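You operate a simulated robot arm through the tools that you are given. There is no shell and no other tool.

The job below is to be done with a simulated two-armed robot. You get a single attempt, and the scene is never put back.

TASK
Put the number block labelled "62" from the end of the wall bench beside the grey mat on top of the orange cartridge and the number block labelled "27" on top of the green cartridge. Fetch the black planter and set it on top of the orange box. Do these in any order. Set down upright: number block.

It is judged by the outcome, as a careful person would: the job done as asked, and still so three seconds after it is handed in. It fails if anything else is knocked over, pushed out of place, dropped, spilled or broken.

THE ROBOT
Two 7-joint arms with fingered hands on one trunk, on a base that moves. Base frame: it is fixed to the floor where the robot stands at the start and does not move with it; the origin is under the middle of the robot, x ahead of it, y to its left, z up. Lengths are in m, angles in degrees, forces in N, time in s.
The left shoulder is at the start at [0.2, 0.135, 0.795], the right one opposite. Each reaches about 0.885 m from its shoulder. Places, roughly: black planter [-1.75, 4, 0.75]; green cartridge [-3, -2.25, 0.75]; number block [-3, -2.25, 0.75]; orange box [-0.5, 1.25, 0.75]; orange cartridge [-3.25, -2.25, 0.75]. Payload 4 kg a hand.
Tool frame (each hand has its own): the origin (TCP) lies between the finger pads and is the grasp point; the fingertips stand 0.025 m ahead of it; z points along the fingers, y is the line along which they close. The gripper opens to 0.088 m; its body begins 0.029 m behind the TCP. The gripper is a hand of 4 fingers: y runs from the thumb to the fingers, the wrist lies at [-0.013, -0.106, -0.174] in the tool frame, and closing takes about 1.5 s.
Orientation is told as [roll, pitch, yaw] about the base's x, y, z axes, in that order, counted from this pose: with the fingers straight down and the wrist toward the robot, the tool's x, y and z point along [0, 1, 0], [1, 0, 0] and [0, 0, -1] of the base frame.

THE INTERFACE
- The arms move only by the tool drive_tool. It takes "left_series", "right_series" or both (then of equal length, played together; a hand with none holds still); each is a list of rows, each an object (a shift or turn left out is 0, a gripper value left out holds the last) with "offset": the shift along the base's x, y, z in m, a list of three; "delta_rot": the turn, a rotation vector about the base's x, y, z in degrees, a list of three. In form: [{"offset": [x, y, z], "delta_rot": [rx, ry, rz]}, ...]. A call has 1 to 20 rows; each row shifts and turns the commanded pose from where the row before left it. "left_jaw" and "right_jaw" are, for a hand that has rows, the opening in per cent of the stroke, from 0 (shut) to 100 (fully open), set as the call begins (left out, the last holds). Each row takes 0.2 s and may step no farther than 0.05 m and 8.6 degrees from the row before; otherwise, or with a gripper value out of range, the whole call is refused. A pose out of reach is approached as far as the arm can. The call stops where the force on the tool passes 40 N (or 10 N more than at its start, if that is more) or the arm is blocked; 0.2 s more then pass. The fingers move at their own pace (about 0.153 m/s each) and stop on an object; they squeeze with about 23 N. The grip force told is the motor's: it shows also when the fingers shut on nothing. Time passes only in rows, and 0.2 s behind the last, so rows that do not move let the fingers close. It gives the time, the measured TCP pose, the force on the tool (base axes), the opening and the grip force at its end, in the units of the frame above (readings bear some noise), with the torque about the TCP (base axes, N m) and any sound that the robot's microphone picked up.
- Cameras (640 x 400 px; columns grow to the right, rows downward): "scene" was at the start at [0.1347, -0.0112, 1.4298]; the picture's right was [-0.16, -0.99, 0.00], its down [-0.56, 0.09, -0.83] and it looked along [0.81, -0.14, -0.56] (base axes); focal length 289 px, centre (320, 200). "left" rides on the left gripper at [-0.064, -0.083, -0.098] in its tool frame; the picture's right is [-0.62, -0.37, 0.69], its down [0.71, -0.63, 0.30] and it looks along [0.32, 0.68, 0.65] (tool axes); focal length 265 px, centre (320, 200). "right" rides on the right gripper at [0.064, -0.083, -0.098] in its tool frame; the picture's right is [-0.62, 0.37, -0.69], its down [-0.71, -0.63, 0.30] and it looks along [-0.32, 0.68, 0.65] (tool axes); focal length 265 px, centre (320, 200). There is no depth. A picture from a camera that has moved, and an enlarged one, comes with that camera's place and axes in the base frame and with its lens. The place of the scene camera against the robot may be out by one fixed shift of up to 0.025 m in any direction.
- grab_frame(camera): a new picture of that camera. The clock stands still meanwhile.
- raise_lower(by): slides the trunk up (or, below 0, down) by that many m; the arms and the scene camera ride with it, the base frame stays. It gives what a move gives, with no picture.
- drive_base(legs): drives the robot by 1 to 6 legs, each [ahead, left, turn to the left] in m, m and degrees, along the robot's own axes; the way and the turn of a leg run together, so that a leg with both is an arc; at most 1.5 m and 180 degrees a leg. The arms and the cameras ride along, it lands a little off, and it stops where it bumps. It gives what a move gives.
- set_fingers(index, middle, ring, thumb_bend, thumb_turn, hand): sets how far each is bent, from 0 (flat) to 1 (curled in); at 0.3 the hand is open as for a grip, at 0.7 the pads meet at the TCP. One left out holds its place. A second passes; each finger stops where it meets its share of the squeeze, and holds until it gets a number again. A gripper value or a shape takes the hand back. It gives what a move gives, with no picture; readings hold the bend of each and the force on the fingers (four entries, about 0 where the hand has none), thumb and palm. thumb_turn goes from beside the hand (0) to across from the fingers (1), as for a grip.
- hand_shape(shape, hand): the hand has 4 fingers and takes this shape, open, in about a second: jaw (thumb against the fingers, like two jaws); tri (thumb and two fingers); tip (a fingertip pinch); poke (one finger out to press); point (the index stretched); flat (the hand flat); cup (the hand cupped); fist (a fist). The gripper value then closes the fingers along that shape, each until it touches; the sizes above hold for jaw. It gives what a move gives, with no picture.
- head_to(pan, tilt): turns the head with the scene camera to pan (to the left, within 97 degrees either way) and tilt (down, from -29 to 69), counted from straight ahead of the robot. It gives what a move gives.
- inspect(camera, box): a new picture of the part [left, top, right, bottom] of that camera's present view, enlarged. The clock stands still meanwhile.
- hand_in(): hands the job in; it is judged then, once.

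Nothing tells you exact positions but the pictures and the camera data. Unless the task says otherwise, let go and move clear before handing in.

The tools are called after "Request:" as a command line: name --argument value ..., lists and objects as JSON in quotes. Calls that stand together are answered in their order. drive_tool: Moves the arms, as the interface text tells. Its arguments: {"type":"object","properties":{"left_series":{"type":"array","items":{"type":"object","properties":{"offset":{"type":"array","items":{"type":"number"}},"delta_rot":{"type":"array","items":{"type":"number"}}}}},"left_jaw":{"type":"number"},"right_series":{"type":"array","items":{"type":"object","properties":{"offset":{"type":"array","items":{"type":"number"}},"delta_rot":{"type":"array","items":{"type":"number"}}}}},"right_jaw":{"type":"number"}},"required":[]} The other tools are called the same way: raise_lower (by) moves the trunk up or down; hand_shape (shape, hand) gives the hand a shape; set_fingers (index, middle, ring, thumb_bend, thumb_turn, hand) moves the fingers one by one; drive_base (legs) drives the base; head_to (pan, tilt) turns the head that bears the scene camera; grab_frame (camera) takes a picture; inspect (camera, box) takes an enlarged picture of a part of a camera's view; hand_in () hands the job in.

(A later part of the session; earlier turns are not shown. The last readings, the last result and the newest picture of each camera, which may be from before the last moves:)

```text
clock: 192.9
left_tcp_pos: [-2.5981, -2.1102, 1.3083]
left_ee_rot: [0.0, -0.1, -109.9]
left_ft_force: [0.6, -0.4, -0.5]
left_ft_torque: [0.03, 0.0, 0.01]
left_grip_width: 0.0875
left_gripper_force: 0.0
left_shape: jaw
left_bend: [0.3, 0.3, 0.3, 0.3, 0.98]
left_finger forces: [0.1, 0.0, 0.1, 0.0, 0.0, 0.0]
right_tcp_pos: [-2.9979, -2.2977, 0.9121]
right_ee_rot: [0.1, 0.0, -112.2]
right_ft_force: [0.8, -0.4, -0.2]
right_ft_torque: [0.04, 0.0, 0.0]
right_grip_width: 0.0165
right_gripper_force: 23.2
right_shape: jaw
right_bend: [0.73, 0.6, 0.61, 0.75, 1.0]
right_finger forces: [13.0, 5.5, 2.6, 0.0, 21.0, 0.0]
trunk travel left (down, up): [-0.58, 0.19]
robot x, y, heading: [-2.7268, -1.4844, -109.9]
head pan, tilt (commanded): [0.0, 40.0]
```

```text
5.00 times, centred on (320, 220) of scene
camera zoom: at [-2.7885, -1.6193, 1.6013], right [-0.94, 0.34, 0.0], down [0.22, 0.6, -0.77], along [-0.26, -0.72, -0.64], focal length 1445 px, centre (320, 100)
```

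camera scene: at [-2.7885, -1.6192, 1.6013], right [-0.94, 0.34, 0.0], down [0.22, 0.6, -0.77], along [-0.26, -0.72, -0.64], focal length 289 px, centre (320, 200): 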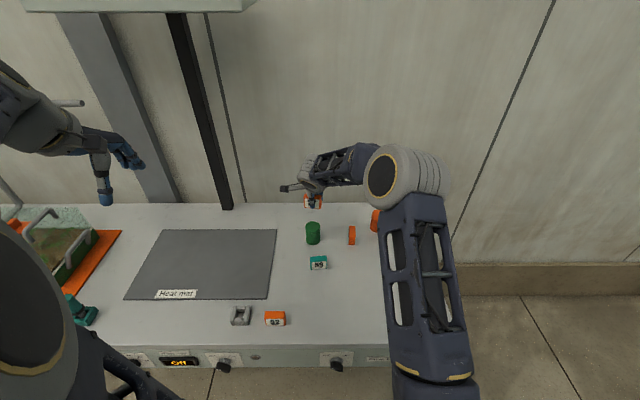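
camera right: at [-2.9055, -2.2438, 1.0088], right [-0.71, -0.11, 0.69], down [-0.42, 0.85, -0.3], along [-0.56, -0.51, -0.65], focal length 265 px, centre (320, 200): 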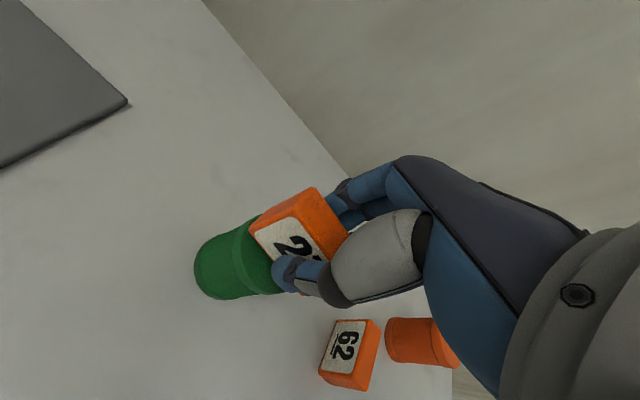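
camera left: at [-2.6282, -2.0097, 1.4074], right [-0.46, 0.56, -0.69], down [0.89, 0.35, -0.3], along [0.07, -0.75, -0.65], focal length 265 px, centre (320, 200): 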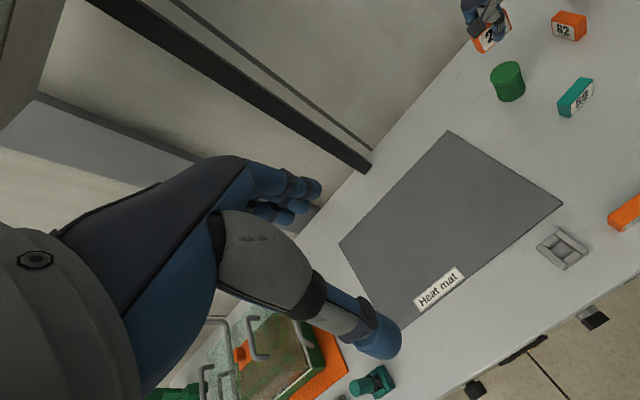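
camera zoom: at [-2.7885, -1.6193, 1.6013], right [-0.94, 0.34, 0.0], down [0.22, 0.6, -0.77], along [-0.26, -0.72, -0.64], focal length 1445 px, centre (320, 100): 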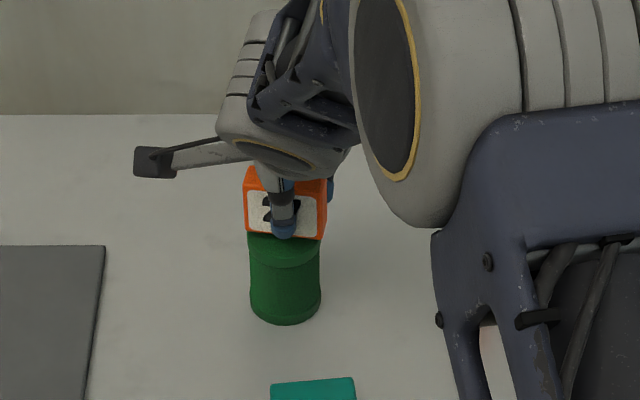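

Block 27 is centred over the green cartridge. I lower in millimetre steps, watching the force.

Request:
drive_tool --right_series '[{"offset": [0, 0, -0.005]}, {"offset": [0, 0, -0.004]}, {}]'

Request:
inspect --camera "left" --box '[470, 20, 550, 90]'

```text
clock: 193.7
left_tcp_pos: [-2.5971, -2.1092, 1.3093]
left_ee_rot: [0.0, 0.0, -110.0]
left_ft_force: [0.5, -0.4, -0.9]
left_ft_torque: [0.0, -0.02, 0.05]
left_grip_width: 0.0877
left_gripper_force: 0.1
left_shape: jaw
left_bend: [0.3, 0.3, 0.3, 0.3, 0.98]
left_finger forces: [0.1, 0.1, 0.1, 0.0, 0.0, 0.1]
right_tcp_pos: [-2.9954, -2.297, 0.9039]
right_ee_rot: [0.2, -0.1, -112.3]
right_ft_force: [0.3, 1.0, 6.6]
right_ft_torque: [-0.01, -0.04, 0.02]
right_grip_width: 0.0169
right_gripper_force: 23.0
right_shape: jaw
right_bend: [0.73, 0.6, 0.61, 0.75, 1.0]
right_finger forces: [13.2, 6.0, 2.6, 0.0, 22.4, 0.0]
trunk travel left (down, up): [-0.58, 0.19]
robot x, y, heading: [-2.7295, -1.4844, -109.9]
head pan, tilt (commanded): [0.0, 40.0]
```

```text
5.71 times, centred on (510, 55) of left
camera zoom: at [-2.6282, -2.0096, 1.4075], right [-0.46, 0.56, -0.69], down [0.89, 0.35, -0.3], along [0.07, -0.75, -0.65], focal length 1517 px, centre (-766, 1029)
```

zoom: 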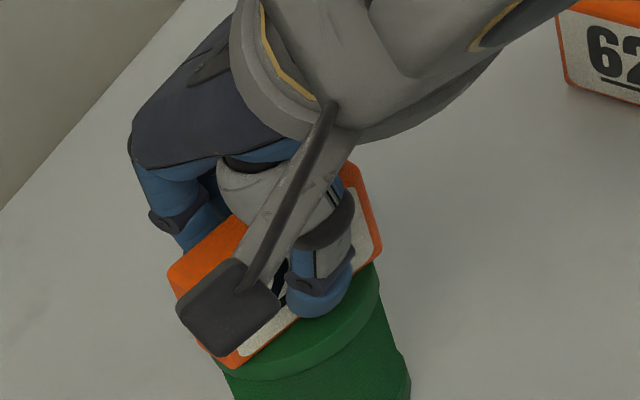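

Contact (about 6.6 N). I ease off 1 mm and open the fingers.

Request:
drive_tool --right_series '[{"offset": [0, 0, 0.001]}, {}]'

Request:
drive_tool --right_series '[{}, {}, {}, {}, {}]' --right_jaw 60

Request:
grab_frame --camera "right"

Request:
inspect --camera "left" --box '[450, 0, 570, 100]'

```text
clock: 194.3
left_tcp_pos: [-2.5968, -2.1097, 1.3085]
left_ee_rot: [0.0, 0.0, -110.0]
left_ft_force: [-0.6, 0.2, -0.1]
left_ft_torque: [0.02, 0.02, -0.03]
left_grip_width: 0.0876
left_gripper_force: 0.1
left_shape: jaw
left_bend: [0.3, 0.3, 0.3, 0.3, 0.98]
left_finger forces: [0.1, 0.1, 0.0, 0.0, 0.1, 0.1]
right_tcp_pos: [-2.9949, -2.2965, 0.9046]
right_ee_rot: [0.0, 0.0, -112.3]
right_ft_force: [0.0, -0.6, 2.2]
right_ft_torque: [-0.02, 0.01, -0.02]
right_grip_width: 0.0167
right_gripper_force: 23.5
right_shape: jaw
right_bend: [0.73, 0.6, 0.61, 0.75, 1.0]
right_finger forces: [13.5, 6.1, 2.6, 0.1, 21.6, 0.1]
trunk travel left (down, up): [-0.58, 0.19]
robot x, y, heading: [-2.728, -1.485, -109.7]
head pan, tilt (commanded): [0.0, 40.0]
```

```text
clock: 195.5
left_tcp_pos: [-2.5967, -2.1094, 1.3088]
left_ee_rot: [0.1, -0.1, -110.0]
left_ft_force: [0.1, -0.6, 0.4]
left_ft_torque: [-0.01, 0.01, -0.01]
left_grip_width: 0.0878
left_gripper_force: 0.0
left_shape: jaw
left_bend: [0.3, 0.3, 0.3, 0.3, 0.98]
left_finger forces: [0.0, 0.0, 0.1, 0.0, 0.1, 0.0]
right_tcp_pos: [-2.9948, -2.2972, 0.904]
right_ee_rot: [-0.1, 0.0, -112.2]
right_ft_force: [0.2, 0.6, 0.4]
right_ft_torque: [-0.03, 0.01, 0.0]
right_grip_width: 0.0525
right_gripper_force: 0.0
right_shape: jaw
right_bend: [0.29, 0.41, 0.37, 0.65, 1.0]
right_finger forces: [0.1, 0.1, 0.0, 0.0, 0.0, 0.0]
trunk travel left (down, up): [-0.58, 0.19]
robot x, y, heading: [-2.728, -1.4854, -109.9]
head pan, tilt (commanded): [0.0, 40.0]
```

```text
taken
camera right: at [-2.904, -2.2443, 1.0019], right [-0.71, -0.11, 0.69], down [-0.42, 0.85, -0.3], along [-0.56, -0.51, -0.65], focal length 265 px, centre (320, 200)
```

right: 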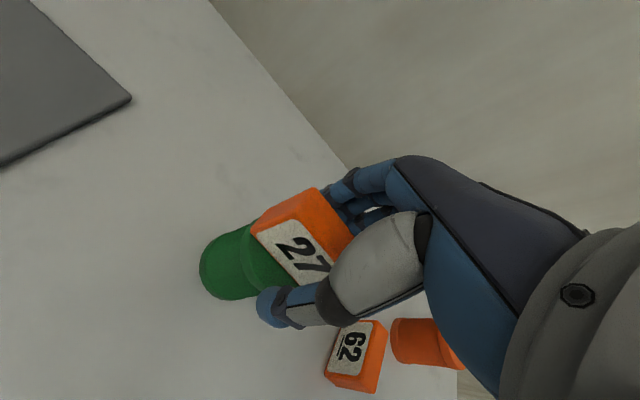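

```text
4.00 times, centred on (510, 50) of left
camera zoom: at [-2.6283, -2.0098, 1.4073], right [-0.46, 0.56, -0.69], down [0.89, 0.35, -0.3], along [0.07, -0.75, -0.65], focal length 1062 px, centre (-440, 800)
```

zoom: 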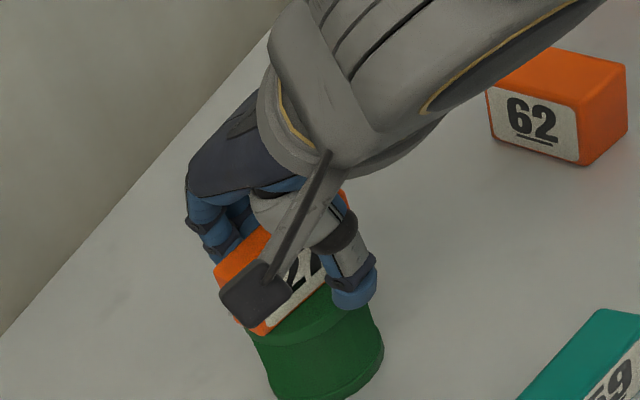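

Block 27 stands on the green cartridge, free of the fingers. I open fully and rise straight up.

Request:
drive_tool --right_series '[{}, {}, {"offset": [0, 0, 0.01]}, {"offset": [0, 0, 0.02]}, {"offset": [0, 0, 0.03]}, {"offset": [0, 0, 0.04]}, {"offset": [0, 0, 0.04]}]' --right_jaw 100

Request:
grab_frame --camera "right"

Request:
inspect --camera "left" --box '[450, 0, 610, 120]'

```text
clock: 197.1
left_tcp_pos: [-2.5966, -2.1103, 1.3085]
left_ee_rot: [-0.1, 0.0, -109.9]
left_ft_force: [-0.1, 0.4, 0.3]
left_ft_torque: [0.04, 0.02, -0.01]
left_grip_width: 0.0875
left_gripper_force: 0.1
left_shape: jaw
left_bend: [0.3, 0.3, 0.3, 0.3, 0.98]
left_finger forces: [0.0, 0.1, 0.0, 0.1, 0.0, 0.0]
right_tcp_pos: [-2.9914, -2.2972, 1.0443]
right_ee_rot: [0.1, 0.1, -112.3]
right_ft_force: [0.5, 0.7, -0.3]
right_ft_torque: [0.0, 0.01, -0.01]
right_grip_width: 0.0878
right_gripper_force: 0.0
right_shape: jaw
right_bend: [0.3, 0.3, 0.3, 0.3, 0.98]
right_finger forces: [0.1, 0.1, 0.1, 0.0, 0.0, 0.0]
trunk travel left (down, up): [-0.58, 0.19]
robot x, y, heading: [-2.7256, -1.4839, -109.7]
head pan, tilt (commanded): [0.0, 40.0]
```

```text
taken
camera right: at [-2.901, -2.243, 1.1415], right [-0.71, -0.11, 0.69], down [-0.42, 0.85, -0.3], along [-0.56, -0.51, -0.65], focal length 265 px, centre (320, 200)
```

right: 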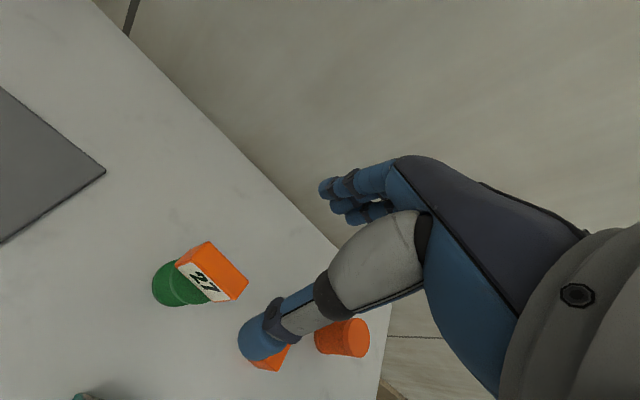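

```text
3.33 times, centred on (530, 60) of left
camera zoom: at [-2.6283, -2.0099, 1.4072], right [-0.46, 0.56, -0.69], down [0.89, 0.35, -0.3], along [0.07, -0.75, -0.65], focal length 885 px, centre (-380, 667)
```

zoom: 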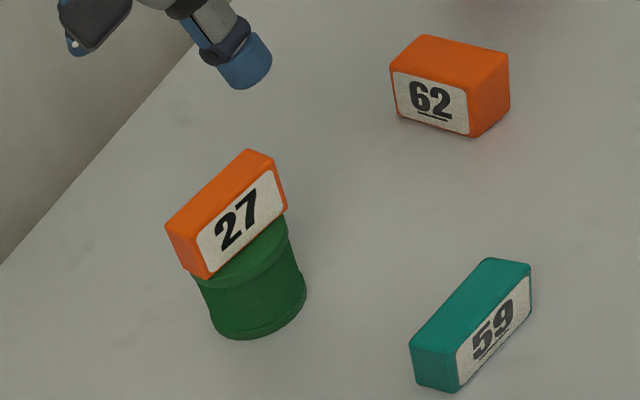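

Block 27 is upright on the green cartridge. Next, block 62: I retract the right hand to open space and turn it 89° so the fingers close sideways.

Request:
drive_tool --right_series '[{"offset": [0, 0, 0.03]}, {"offset": [-0.0032, 0.0402, 0.008]}, {"offset": [-0.0032, 0.0402, 0.008]}, {"offset": [-0.0032, 0.0402, 0.008]}, {"offset": [-0.0032, 0.0402, 0.008]}, {"offset": [-0.0032, 0.0402, 0.008]}, {"offset": [-0.0032, 0.0402, 0.008]}, {"offset": [-0.02, 0.007, 0]}]'

Request:
drive_tool --right_series '[{"delta_rot": [0, 0, 8.1]}, {"delta_rot": [0, 0, 8.1]}, {"delta_rot": [0, 0, 8.1]}, {"delta_rot": [0, 0, 8.1]}, {"delta_rot": [0, 0, 8.1]}, {"delta_rot": [0, 0, 8.1]}, {"delta_rot": [0, 0, 8.1]}, {"delta_rot": [0, 0, 8.1]}, {"delta_rot": [0, 0, 8.1]}, {"delta_rot": [0, 0, 8.1]}, {"delta_rot": [0, 0, 8.2]}]'

Request:
grab_frame --camera "scene"

Request:
grab_frame --camera "right"

```text
clock: 198.9
left_tcp_pos: [-2.597, -2.1098, 1.3094]
left_ee_rot: [0.0, 0.0, -110.1]
left_ft_force: [0.1, -0.3, 0.6]
left_ft_torque: [0.03, 0.04, -0.01]
left_grip_width: 0.0877
left_gripper_force: 0.1
left_shape: jaw
left_bend: [0.3, 0.3, 0.3, 0.3, 0.98]
left_finger forces: [0.0, 0.0, 0.0, 0.0, 0.0, 0.1]
right_tcp_pos: [-3.0341, -2.0474, 1.1222]
right_ee_rot: [0.0, 0.0, -112.2]
right_ft_force: [0.2, -0.4, -0.2]
right_ft_torque: [0.03, -0.02, 0.01]
right_grip_width: 0.0878
right_gripper_force: 0.1
right_shape: jaw
right_bend: [0.3, 0.3, 0.3, 0.3, 0.98]
right_finger forces: [0.0, 0.0, 0.1, 0.1, 0.1, 0.0]
trunk travel left (down, up): [-0.58, 0.19]
robot x, y, heading: [-2.7261, -1.4842, -110.0]
head pan, tilt (commanded): [0.0, 40.0]
```

```text
clock: 201.3
left_tcp_pos: [-2.598, -2.1086, 1.3093]
left_ee_rot: [0.1, 0.0, -110.0]
left_ft_force: [-0.6, 0.3, 0.3]
left_ft_torque: [0.01, -0.03, -0.04]
left_grip_width: 0.0879
left_gripper_force: 0.1
left_shape: jaw
left_bend: [0.3, 0.3, 0.3, 0.3, 0.98]
left_finger forces: [0.1, 0.0, 0.1, 0.1, 0.0, 0.1]
right_tcp_pos: [-3.0361, -2.0503, 1.1224]
right_ee_rot: [0.0, 0.0, -22.9]
right_ft_force: [0.7, 0.3, -0.7]
right_ft_torque: [-0.02, 0.0, -0.05]
right_grip_width: 0.0881
right_gripper_force: 0.1
right_shape: jaw
right_bend: [0.3, 0.3, 0.3, 0.3, 0.98]
right_finger forces: [0.0, 0.0, 0.1, 0.0, 0.0, 0.0]
trunk travel left (down, up): [-0.58, 0.19]
robot x, y, heading: [-2.7227, -1.4863, -110.0]
head pan, tilt (commanded): [0.0, 40.0]
```

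```text
taken
camera scene: at [-2.7884, -1.6191, 1.6013], right [-0.94, 0.34, 0.0], down [0.22, 0.6, -0.77], along [-0.26, -0.72, -0.64], focal length 289 px, centre (320, 200)
```

scene: 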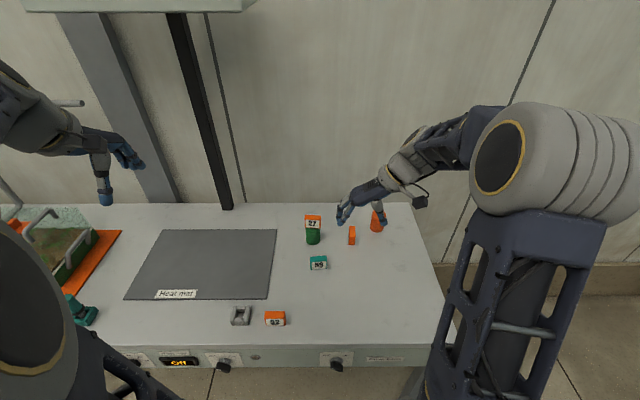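

```text
taken
camera right: at [-3.0874, -1.9575, 1.2196], right [0.1, -0.71, 0.69], down [-0.86, -0.41, -0.3], along [0.5, -0.56, -0.65], focal length 265 px, centre (320, 200)
```

right: 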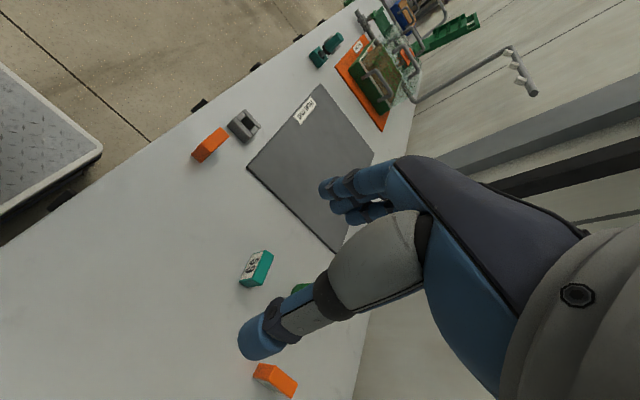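

Base clearance to the bench is about 0.18 m, so I move 0.1 m closer for comfortable reach to block 62.

Request:
drive_base --legs '[[0.1, 0, 0]]'

Request:
grab_frame --camera "right"

Request:
grab_frame --camera "left"

Request:
grab_frame --camera "scene"

```text
clock: 202.4
left_tcp_pos: [-2.631, -2.2041, 1.3093]
left_ee_rot: [0.0, 0.0, -109.9]
left_ft_force: [0.5, 0.3, 0.4]
left_ft_torque: [0.02, -0.02, 0.0]
left_grip_width: 0.0879
left_gripper_force: 0.1
left_shape: jaw
left_bend: [0.3, 0.3, 0.3, 0.3, 0.98]
left_finger forces: [0.0, 0.1, 0.1, 0.0, 0.1, 0.1]
right_tcp_pos: [-3.0693, -2.145, 1.1229]
right_ee_rot: [0.0, 0.0, -23.0]
right_ft_force: [-0.5, 0.9, 0.1]
right_ft_torque: [0.01, 0.02, 0.02]
right_grip_width: 0.0881
right_gripper_force: 0.0
right_shape: jaw
right_bend: [0.3, 0.3, 0.3, 0.3, 0.98]
right_finger forces: [0.1, 0.0, 0.1, 0.0, 0.0, 0.0]
trunk travel left (down, up): [-0.58, 0.19]
robot x, y, heading: [-2.76, -1.5835, -110.1]
head pan, tilt (commanded): [0.0, 40.0]
```

```text
taken
camera right: at [-3.1204, -2.0529, 1.2194], right [0.1, -0.71, 0.69], down [-0.86, -0.41, -0.3], along [0.5, -0.56, -0.65], focal length 265 px, centre (320, 200)
```

right: 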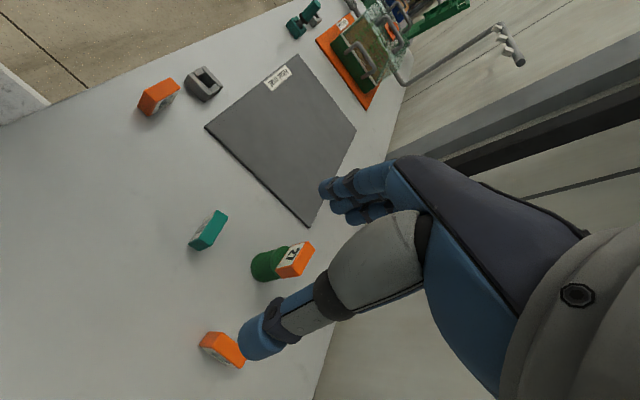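

```text
taken
camera left: at [-2.6615, -2.1041, 1.4073], right [-0.46, 0.56, -0.69], down [0.89, 0.35, -0.3], along [0.07, -0.75, -0.65], focal length 265 px, centre (320, 200)
```

left: 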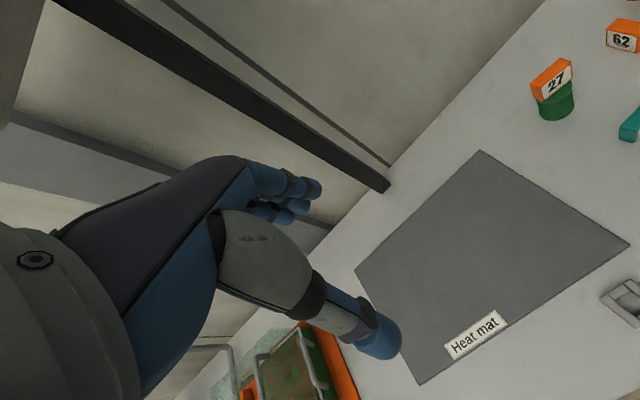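

```text
taken
camera scene: at [-2.8224, -1.7139, 1.6013], right [-0.94, 0.34, 0.0], down [0.22, 0.6, -0.77], along [-0.26, -0.72, -0.64], focal length 289 px, centre (320, 200)
```

scene: 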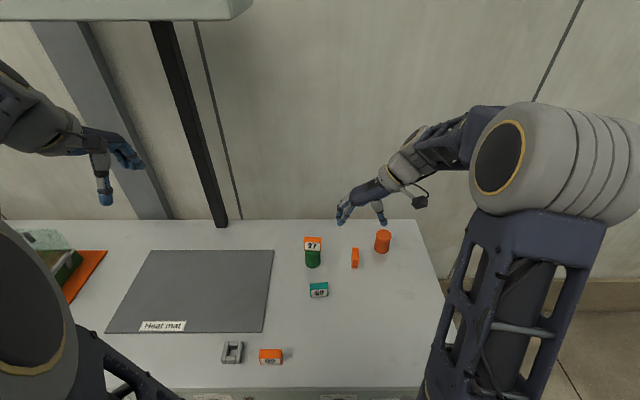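

Now zoom on block 62 from the right hand camera to refine the grasp point.

Request:
inspect --camera "right" --box '[180, 310, 280, 390]'

Request:
inspect --camera "scene" --box '[295, 215, 415, 305]'

```text
5.00 times, centred on (230, 350) of right
camera zoom: at [-3.1204, -2.0529, 1.2194], right [0.1, -0.71, 0.69], down [-0.86, -0.41, -0.3], along [0.5, -0.56, -0.65], focal length 1327 px, centre (770, -550)
```

zoom: 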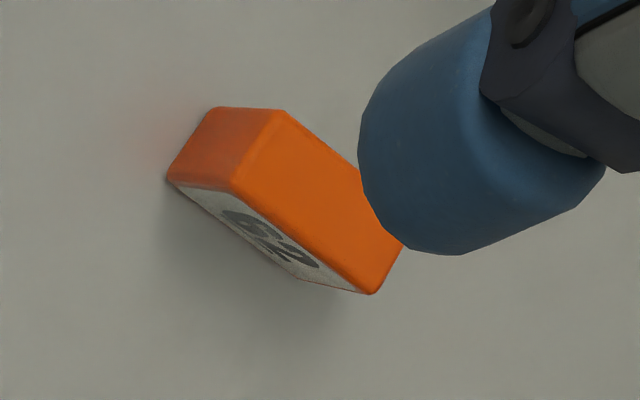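

```text
4.44 times, centred on (355, 260) of scene
camera zoom: at [-2.8224, -1.7139, 1.6013], right [-0.94, 0.34, 0.0], down [0.22, 0.6, -0.77], along [-0.26, -0.72, -0.64], focal length 1284 px, centre (164, -67)
```

zoom: 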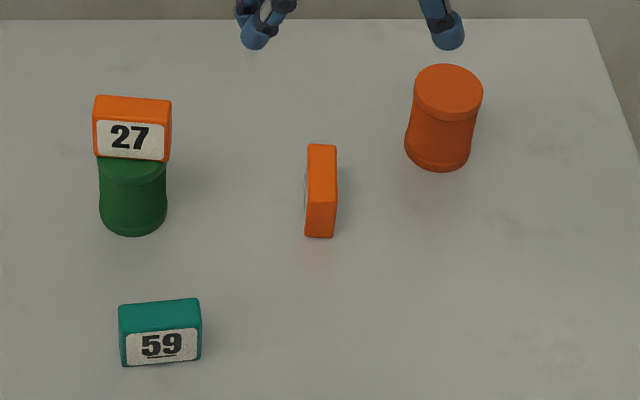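

Estimates agree: block 62 centre ≈[-3.126, -2.250], long axis ≈-113°, matching the hand yaw. I move above it and partway down.

Request:
drive_tool --right_series '[{"offset": [-0.0143, -0.0263, -0.02]}, {"offset": [-0.0143, -0.0263, -0.02]}, {"offset": [-0.0143, -0.0263, -0.02]}, {"offset": [-0.0143, -0.0263, -0.02]}, {"offset": [0, 0, -0.04]}, {"offset": [0, 0, -0.04]}, {"offset": [0, 0, -0.03]}, {}]'

Request:
grab_frame --camera "right"

Request:
grab_frame --camera "scene"

Request:
inspect --camera "left" --box '[500, 0, 640, 110]'

```text
clock: 204.2
left_tcp_pos: [-2.6309, -2.2046, 1.3097]
left_ee_rot: [0.0, 0.0, -109.9]
left_ft_force: [-0.4, -0.6, -0.1]
left_ft_torque: [0.0, -0.04, -0.01]
left_grip_width: 0.0875
left_gripper_force: 0.1
left_shape: jaw
left_bend: [0.3, 0.3, 0.3, 0.3, 0.98]
left_finger forces: [0.0, 0.0, 0.0, 0.0, 0.0, 0.0]
right_tcp_pos: [-3.1227, -2.2494, 0.9337]
right_ee_rot: [0.0, 0.1, -22.9]
right_ft_force: [0.2, 0.2, 0.0]
right_ft_torque: [-0.02, -0.01, -0.03]
right_grip_width: 0.0877
right_gripper_force: 0.1
right_shape: jaw
right_bend: [0.3, 0.3, 0.3, 0.3, 0.98]
right_finger forces: [0.0, 0.0, 0.0, 0.0, 0.1, 0.0]
trunk travel left (down, up): [-0.58, 0.19]
robot x, y, heading: [-2.7606, -1.5785, -109.8]
head pan, tilt (commanded): [0.0, 40.0]
```

```text
taken
camera right: at [-3.1747, -2.1571, 1.0307], right [0.1, -0.71, 0.69], down [-0.86, -0.41, -0.3], along [0.5, -0.56, -0.65], focal length 265 px, centre (320, 200)
```

right: 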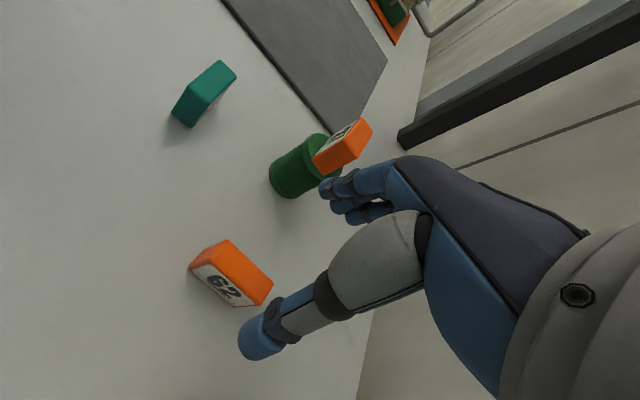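

```text
taken
camera scene: at [-2.8224, -1.7139, 1.6013], right [-0.94, 0.34, 0.0], down [0.22, 0.6, -0.77], along [-0.26, -0.72, -0.64], focal length 289 px, centre (320, 200)
```

scene: 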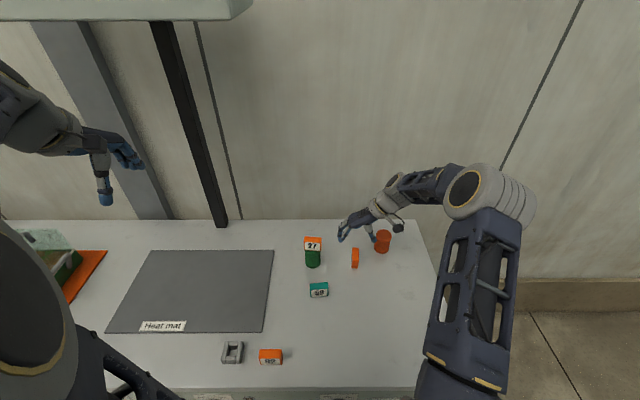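

```text
3.64 times, centred on (570, 55) of left
camera zoom: at [-2.6614, -2.1041, 1.4073], right [-0.46, 0.56, -0.69], down [0.89, 0.35, -0.3], along [0.07, -0.75, -0.65], focal length 965 px, centre (-589, 727)
```

zoom: 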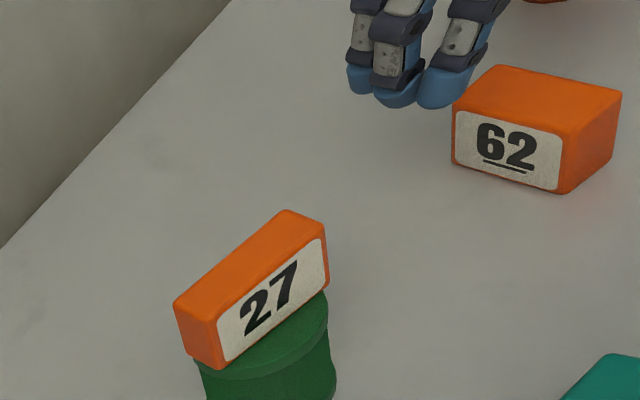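

Zoom again on block 62 from this closer pose.

Request:
inspect --camera "right" --box '[170, 220, 300, 320]'

```text
4.00 times, centred on (235, 270) of right
camera zoom: at [-3.1747, -2.1571, 1.0307], right [0.1, -0.71, 0.69], down [-0.86, -0.41, -0.3], along [0.5, -0.56, -0.65], focal length 1062 px, centre (660, -80)
```

zoom: 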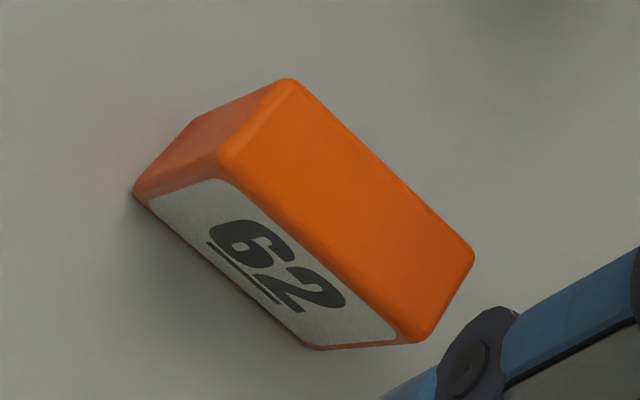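

Hand-eye check: block is 3 mm off in each axis and 2.5° rotated. I correct and descend to the block's top level.

Request:
drive_tool --right_series '[{"offset": [-0.004, -0.0019, 0], "delta_rot": [0, 0, -2.5]}, {"offset": [0, 0, -0.02]}, {"offset": [0, 0, -0.02]}, {"offset": [0, 0, -0.02]}, {"offset": [0, 0, -0.007]}, {}]'

Request:
grab_frame --camera "right"

Request:
inspect --camera "left" --box '[540, 0, 640, 80]'

Request:
inspect --camera "scene" --box '[300, 200, 420, 290]'

```text
clock: 205.6
left_tcp_pos: [-2.6306, -2.2036, 1.3086]
left_ee_rot: [0.0, 0.0, -110.0]
left_ft_force: [0.8, 0.1, -0.7]
left_ft_torque: [-0.03, 0.01, -0.01]
left_grip_width: 0.0876
left_gripper_force: 0.2
left_shape: jaw
left_bend: [0.3, 0.3, 0.3, 0.3, 0.98]
left_finger forces: [0.1, 0.0, 0.0, 0.0, 0.0, 0.0]
right_tcp_pos: [-3.1303, -2.2502, 0.8649]
right_ee_rot: [0.0, 0.0, -25.5]
right_ft_force: [0.0, 0.0, 1.1]
right_ft_torque: [-0.01, 0.05, -0.02]
right_grip_width: 0.088
right_gripper_force: 0.1
right_shape: jaw
right_bend: [0.3, 0.3, 0.3, 0.3, 0.98]
right_finger forces: [0.0, 0.1, 0.1, 0.0, 0.0, 0.0]
trunk travel left (down, up): [-0.58, 0.19]
robot x, y, heading: [-2.7602, -1.5812, -109.5]
head pan, tilt (commanded): [0.0, 40.0]
```

```text
taken
camera right: at [-3.1773, -2.1563, 0.962], right [0.07, -0.72, 0.69], down [-0.88, -0.37, -0.3], along [0.48, -0.59, -0.65], focal length 265 px, centre (320, 200)
```

right: 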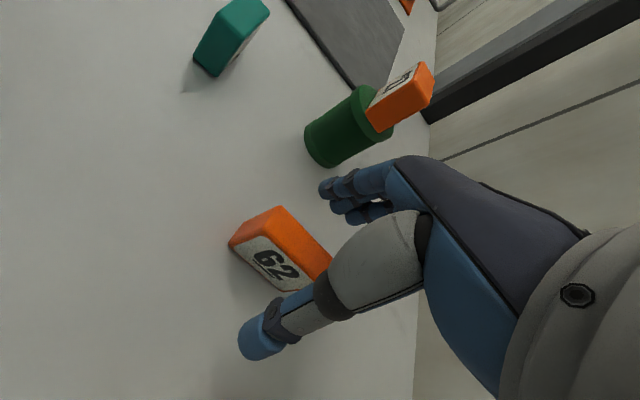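

```text
5.00 times, centred on (590, 40) of left
camera zoom: at [-2.6615, -2.1041, 1.4073], right [-0.46, 0.56, -0.69], down [0.89, 0.35, -0.3], along [0.07, -0.75, -0.65], focal length 1327 px, centre (-1030, 1000)
```

zoom: 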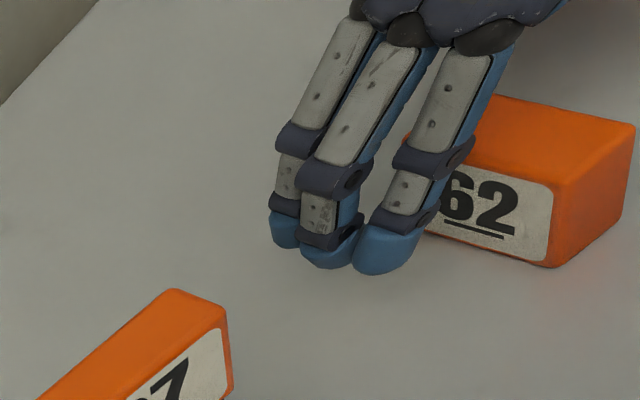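

```text
4.44 times, centred on (360, 245) of scene
camera zoom: at [-2.8224, -1.7139, 1.6013], right [-0.94, 0.34, 0.0], down [0.22, 0.6, -0.77], along [-0.26, -0.72, -0.64], focal length 1284 px, centre (142, 0)
```

zoom: 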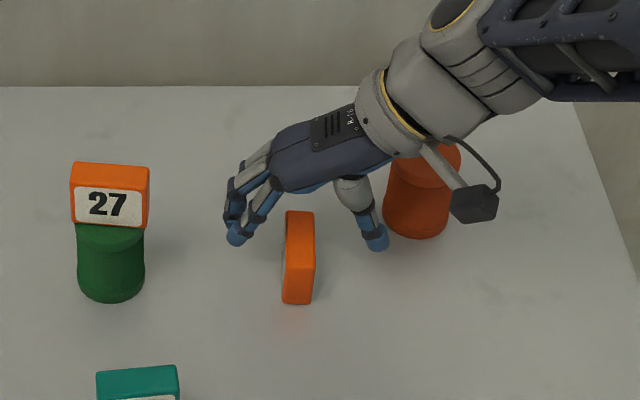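

The block lies between thumb and fingers; the thumb is clear of the orange cartridge. One more zoom to verify centring.

Request:
inspect --camera "right" --box '[210, 180, 360, 310]'

```text
3.08 times, centred on (285, 245) of right
camera zoom: at [-3.1773, -2.1563, 0.962], right [0.07, -0.72, 0.69], down [-0.88, -0.37, -0.3], along [0.48, -0.59, -0.65], focal length 817 px, centre (428, 62)
```

zoom: 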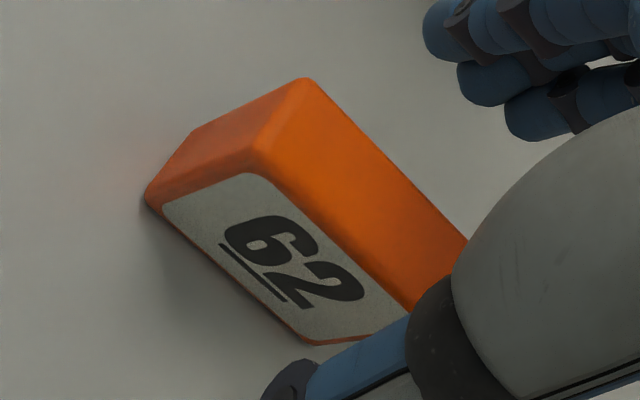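

Centred within 2 mm. Final descent of 3 cm, then grasp.

Request:
drive_tool --right_series '[{"offset": [0, 0, -0.011]}, {"offset": [0, 0, -0.01]}, {"offset": [0, 0, -0.01]}, {}]'

Request:
grab_frame --camera "right"

Request:
inspect --camera "scene" --box '[300, 200, 420, 290]'

```text
clock: 206.6
left_tcp_pos: [-2.6295, -2.2041, 1.3079]
left_ee_rot: [0.1, 0.1, -109.8]
left_ft_force: [-0.5, -0.4, -0.2]
left_ft_torque: [-0.04, -0.01, 0.02]
left_grip_width: 0.0875
left_gripper_force: 0.0
left_shape: jaw
left_bend: [0.3, 0.3, 0.3, 0.3, 0.98]
left_finger forces: [0.0, 0.0, 0.0, 0.0, 0.0, 0.0]
right_tcp_pos: [-3.1302, -2.2514, 0.8328]
right_ee_rot: [-0.1, 0.0, -25.4]
right_ft_force: [-0.4, -0.9, -0.3]
right_ft_torque: [-0.05, -0.03, 0.01]
right_grip_width: 0.088
right_gripper_force: 0.1
right_shape: jaw
right_bend: [0.3, 0.3, 0.3, 0.3, 0.98]
right_finger forces: [0.0, 0.0, 0.1, 0.0, 0.0, 0.0]
trunk travel left (down, up): [-0.58, 0.19]
robot x, y, heading: [-2.7598, -1.5795, -109.8]
head pan, tilt (commanded): [0.0, 40.0]
```

```text
taken
camera right: at [-3.1777, -2.1576, 0.9303], right [0.07, -0.72, 0.69], down [-0.88, -0.38, -0.3], along [0.48, -0.59, -0.65], focal length 265 px, centre (320, 200)
```

right: 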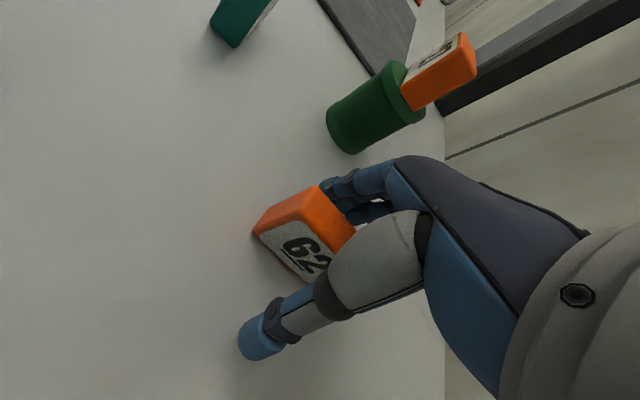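

```text
4.44 times, centred on (360, 245) of scene
camera zoom: at [-2.8224, -1.7139, 1.6013], right [-0.94, 0.34, 0.0], down [0.22, 0.6, -0.77], along [-0.26, -0.72, -0.64], focal length 1284 px, centre (142, 0)
```

zoom: 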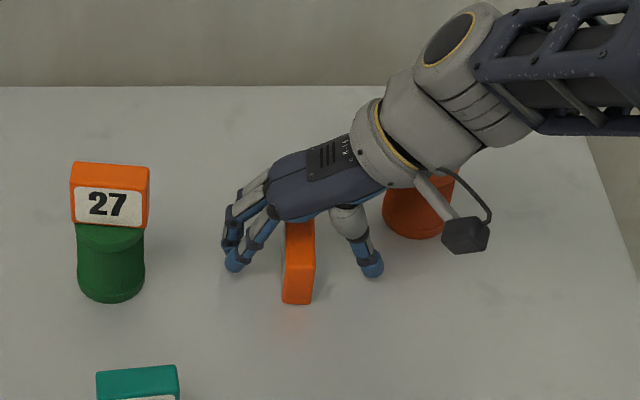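

In position with the cartridge untouched. I close in two stages.

Request:
drive_tool --right_series '[{}, {}, {}, {}]' --right_jaw 35

Request:
drive_tool --right_series '[{}, {}, {}, {}, {}, {}, {}]' --right_jaw 0

Request:
inspect --camera "right" --box '[210, 150, 430, 320]'

Request:
inspect --camera "scene" --box '[300, 200, 420, 290]'

```text
clock: 207.6
left_tcp_pos: [-2.6301, -2.2036, 1.3092]
left_ee_rot: [0.0, -0.1, -109.9]
left_ft_force: [0.1, 0.6, 0.3]
left_ft_torque: [0.01, -0.02, 0.01]
left_grip_width: 0.0876
left_gripper_force: 0.1
left_shape: jaw
left_bend: [0.3, 0.3, 0.3, 0.3, 0.98]
left_finger forces: [0.0, 0.0, 0.1, 0.1, 0.1, 0.0]
right_tcp_pos: [-3.1305, -2.251, 0.832]
right_ee_rot: [-0.1, 0.1, -25.4]
right_ft_force: [0.2, 0.4, -0.5]
right_ft_torque: [0.02, 0.0, -0.01]
right_grip_width: 0.0309
right_gripper_force: 0.1
right_shape: jaw
right_bend: [0.74, 0.51, 0.48, 0.73, 1.0]
right_finger forces: [0.0, 0.0, 0.0, 0.1, 0.0, 0.0]
trunk travel left (down, up): [-0.58, 0.19]
robot x, y, heading: [-2.763, -1.5753, -109.8]
head pan, tilt (commanded): [0.0, 40.0]
```

```text
clock: 209.2
left_tcp_pos: [-2.6297, -2.2043, 1.3094]
left_ee_rot: [0.0, 0.0, -109.9]
left_ft_force: [0.5, -0.2, 0.2]
left_ft_torque: [0.0, -0.01, -0.01]
left_grip_width: 0.088
left_gripper_force: 0.1
left_shape: jaw
left_bend: [0.3, 0.3, 0.3, 0.3, 0.98]
left_finger forces: [0.0, 0.1, 0.1, 0.0, 0.1, 0.0]
right_tcp_pos: [-3.1306, -2.2524, 0.8332]
right_ee_rot: [0.0, 0.0, -25.4]
right_ft_force: [0.8, -0.4, 0.0]
right_ft_torque: [0.01, 0.02, -0.04]
right_grip_width: 0.0165
right_gripper_force: 22.8
right_shape: jaw
right_bend: [0.73, 0.6, 0.6, 0.75, 1.0]
right_finger forces: [12.7, 5.7, 2.6, 0.0, 20.9, 0.1]
trunk travel left (down, up): [-0.58, 0.19]
robot x, y, heading: [-2.7635, -1.5822, -109.8]
head pan, tilt (commanded): [0.0, 40.0]
```

```text
2.35 times, centred on (320, 235) of right
camera zoom: at [-3.1777, -2.1576, 0.9305], right [0.07, -0.72, 0.69], down [-0.88, -0.38, -0.3], along [0.48, -0.59, -0.65], focal length 624 px, centre (320, 118)
```

zoom: 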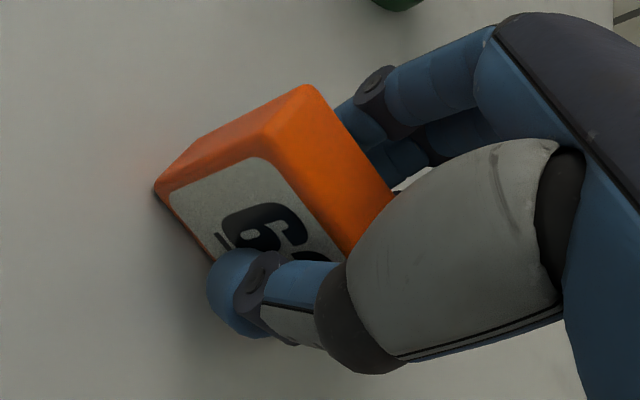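

```text
4.44 times, centred on (360, 245) of scene
camera zoom: at [-2.8224, -1.7139, 1.6013], right [-0.94, 0.34, 0.0], down [0.22, 0.6, -0.77], along [-0.26, -0.72, -0.64], focal length 1284 px, centre (142, 0)
```

zoom: 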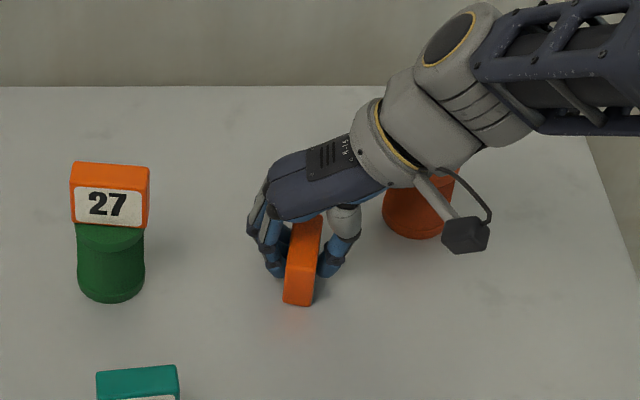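

Block 62 is gripped just like 27 was. I lift it clear.

Request:
drive_tool --right_series '[{"offset": [0, 0, 0.01]}, {"offset": [0, 0, 0.02]}, {"offset": [0, 0, 0.03]}, {"offset": [0, 0, 0.04]}, {"offset": [0, 0, 0.04]}, {"offset": [0, 0, 0.04]}]'

Request:
inspect --camera "scene" --box '[280, 180, 420, 290]'

Request:
grab_frame --camera "right"

```text
clock: 210.6
left_tcp_pos: [-2.6296, -2.2047, 1.31]
left_ee_rot: [0.1, 0.0, -109.9]
left_ft_force: [-0.4, -0.6, -0.9]
left_ft_torque: [0.04, -0.02, 0.0]
left_grip_width: 0.0875
left_gripper_force: 0.0
left_shape: jaw
left_bend: [0.3, 0.3, 0.3, 0.3, 0.98]
left_finger forces: [0.0, 0.1, 0.1, 0.1, 0.0, 0.0]
right_tcp_pos: [-3.1307, -2.2539, 1.0147]
right_ee_rot: [0.1, 0.0, -25.4]
right_ft_force: [0.7, -0.2, -0.6]
right_ft_torque: [0.0, -0.02, -0.01]
right_grip_width: 0.0166
right_gripper_force: 22.8
right_shape: jaw
right_bend: [0.73, 0.6, 0.61, 0.75, 1.0]
right_finger forces: [12.6, 5.7, 2.6, 0.1, 20.9, 0.0]
trunk travel left (down, up): [-0.58, 0.19]
robot x, y, heading: [-2.7629, -1.5815, -109.9]
head pan, tilt (commanded): [0.0, 40.0]
```

```text
3.64 times, centred on (350, 235) of scene
camera zoom: at [-2.8226, -1.7141, 1.6012], right [-0.94, 0.34, 0.0], down [0.22, 0.6, -0.77], along [-0.26, -0.72, -0.64], focal length 1051 px, centre (211, 73)
```

zoom: 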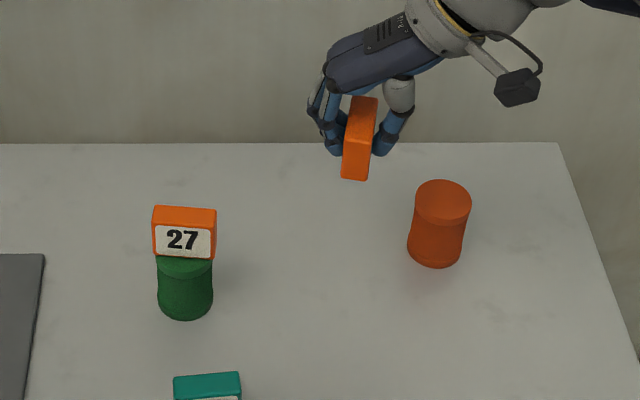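

```text
taken
camera right: at [-3.1778, -2.16, 1.112], right [0.07, -0.72, 0.69], down [-0.88, -0.37, -0.3], along [0.48, -0.59, -0.65], focal length 265 px, centre (320, 200)
```

right: 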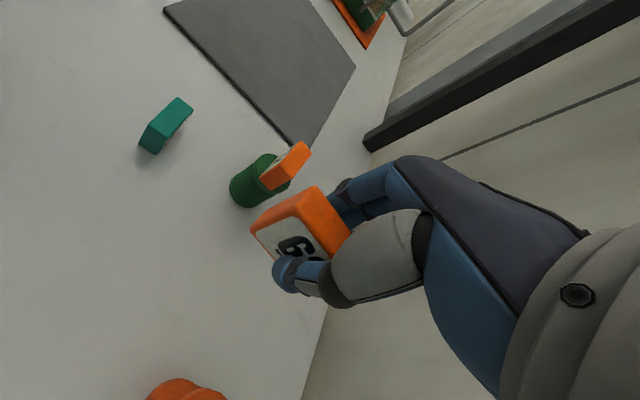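

Holding 62 firmly. I turn the hand back (−86.8°) so the wrist points to me for better reach, staying at this height.

Request:
drive_tool --right_series '[{"delta_rot": [0, 0, -7.9]}, {"delta_rot": [0, 0, -7.9]}, {"delta_rot": [0, 0, -7.9]}, {"delta_rot": [0, 0, -7.9]}, {"delta_rot": [0, 0, -7.9]}, {"delta_rot": [0, 0, -7.9]}, {"delta_rot": [0, 0, -7.9]}, {"delta_rot": [0, 0, -7.9]}, {"delta_rot": [0, 0, -7.9]}, {"delta_rot": [0, 0, -7.9]}, {"delta_rot": [0, 0, -7.8]}]'

Request:
grab_frame --camera "right"

Request:
grab_frame --camera "scene"

```text
clock: 213.0
left_tcp_pos: [-2.6303, -2.2047, 1.3094]
left_ee_rot: [0.0, 0.0, -109.9]
left_ft_force: [0.4, 0.2, 0.2]
left_ft_torque: [0.0, -0.01, -0.04]
left_grip_width: 0.0875
left_gripper_force: 0.0
left_shape: jaw
left_bend: [0.3, 0.3, 0.3, 0.3, 0.98]
left_finger forces: [0.0, 0.0, 0.0, 0.0, 0.0, 0.1]
right_tcp_pos: [-3.1304, -2.2515, 1.0135]
right_ee_rot: [0.1, 0.0, -112.3]
right_ft_force: [-0.2, 0.4, -1.4]
right_ft_torque: [0.0, 0.0, 0.03]
right_grip_width: 0.0162
right_gripper_force: 22.7
right_shape: jaw
right_bend: [0.73, 0.6, 0.61, 0.75, 1.0]
right_finger forces: [12.8, 5.7, 2.7, 0.0, 20.9, 0.1]
trunk travel left (down, up): [-0.58, 0.19]
robot x, y, heading: [-2.7629, -1.5832, -109.6]
head pan, tilt (commanded): [0.0, 40.0]
```

```text
taken
camera right: at [-3.0395, -2.199, 1.1111], right [-0.71, -0.1, 0.69], down [-0.42, 0.85, -0.3], along [-0.56, -0.51, -0.65], focal length 265 px, centre (320, 200)
```

right: 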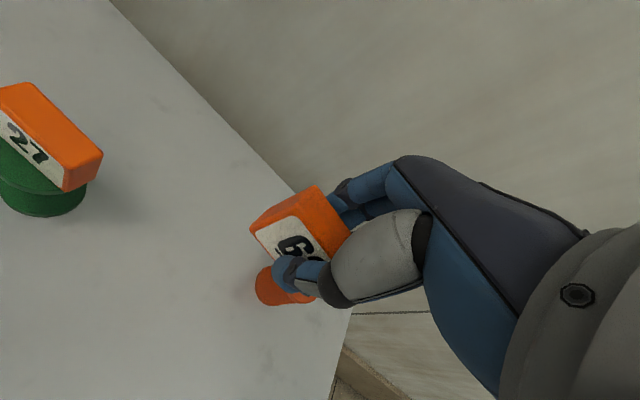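

```text
taken
camera scene: at [-2.8228, -1.7138, 1.6013], right [-0.94, 0.34, 0.0], down [0.22, 0.6, -0.77], along [-0.26, -0.72, -0.64], focal length 289 px, centre (320, 200)
```

scene: 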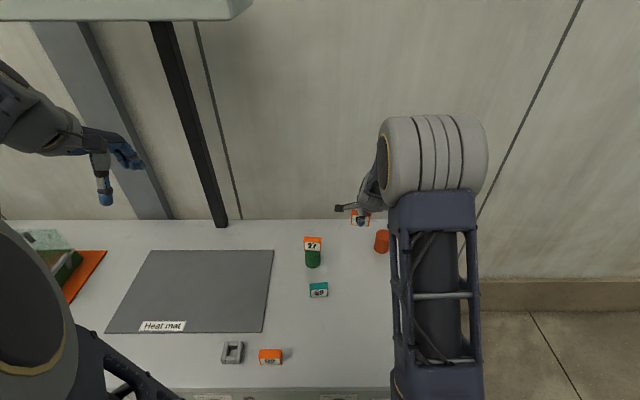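

Now over to the orange cartridge, keeping height.

Request:
drive_tool --right_series '[{"offset": [-0.0359, -0.0075, 0]}, {"offset": [-0.0359, -0.0075, 0]}, {"offset": [-0.0358, -0.0075, 0]}, {}]'

Request:
grab_frame --camera "right"

Request:
inspect --camera "right" --box '[140, 210, 300, 330]'

```text
clock: 214.0
left_tcp_pos: [-2.6304, -2.2036, 1.3093]
left_ee_rot: [0.0, 0.1, -109.9]
left_ft_force: [-0.2, 1.3, -0.5]
left_ft_torque: [0.04, -0.03, 0.02]
left_grip_width: 0.0878
left_gripper_force: 0.1
left_shape: jaw
left_bend: [0.3, 0.3, 0.3, 0.3, 0.98]
left_finger forces: [0.1, 0.0, 0.1, 0.0, 0.1, 0.1]
right_tcp_pos: [-3.2353, -2.2716, 1.0139]
right_ee_rot: [0.1, 0.0, -112.2]
right_ft_force: [-0.2, 0.4, -0.9]
right_ft_torque: [0.01, 0.0, 0.01]
right_grip_width: 0.0166
right_gripper_force: 23.1
right_shape: jaw
right_bend: [0.73, 0.6, 0.61, 0.75, 1.0]
right_finger forces: [12.8, 5.5, 2.7, 0.1, 21.0, 0.0]
trunk travel left (down, up): [-0.58, 0.19]
robot x, y, heading: [-2.7626, -1.5805, -109.6]
head pan, tilt (commanded): [0.0, 40.0]
```

```text
taken
camera right: at [-3.1455, -2.2197, 1.1107], right [-0.71, -0.11, 0.69], down [-0.42, 0.85, -0.3], along [-0.56, -0.51, -0.65], focal length 265 px, centre (320, 200)
```

right: 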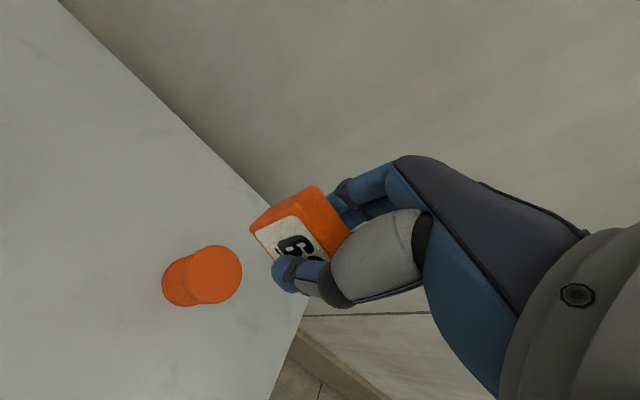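

```text
3.33 times, centred on (220, 270) of right
camera zoom: at [-3.1455, -2.2197, 1.1107], right [-0.71, -0.11, 0.69], down [-0.42, 0.85, -0.3], along [-0.56, -0.51, -0.65], focal length 885 px, centre (653, -33)
```

zoom: 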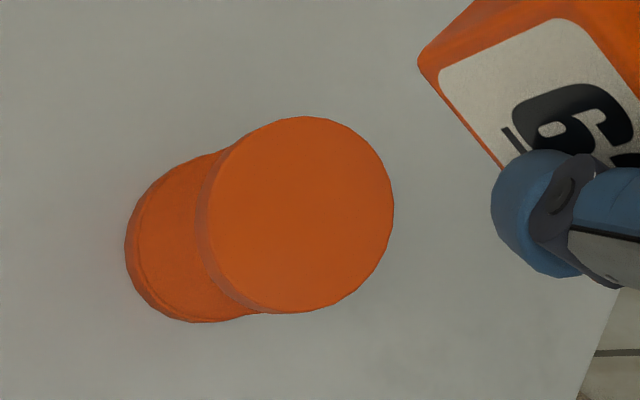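

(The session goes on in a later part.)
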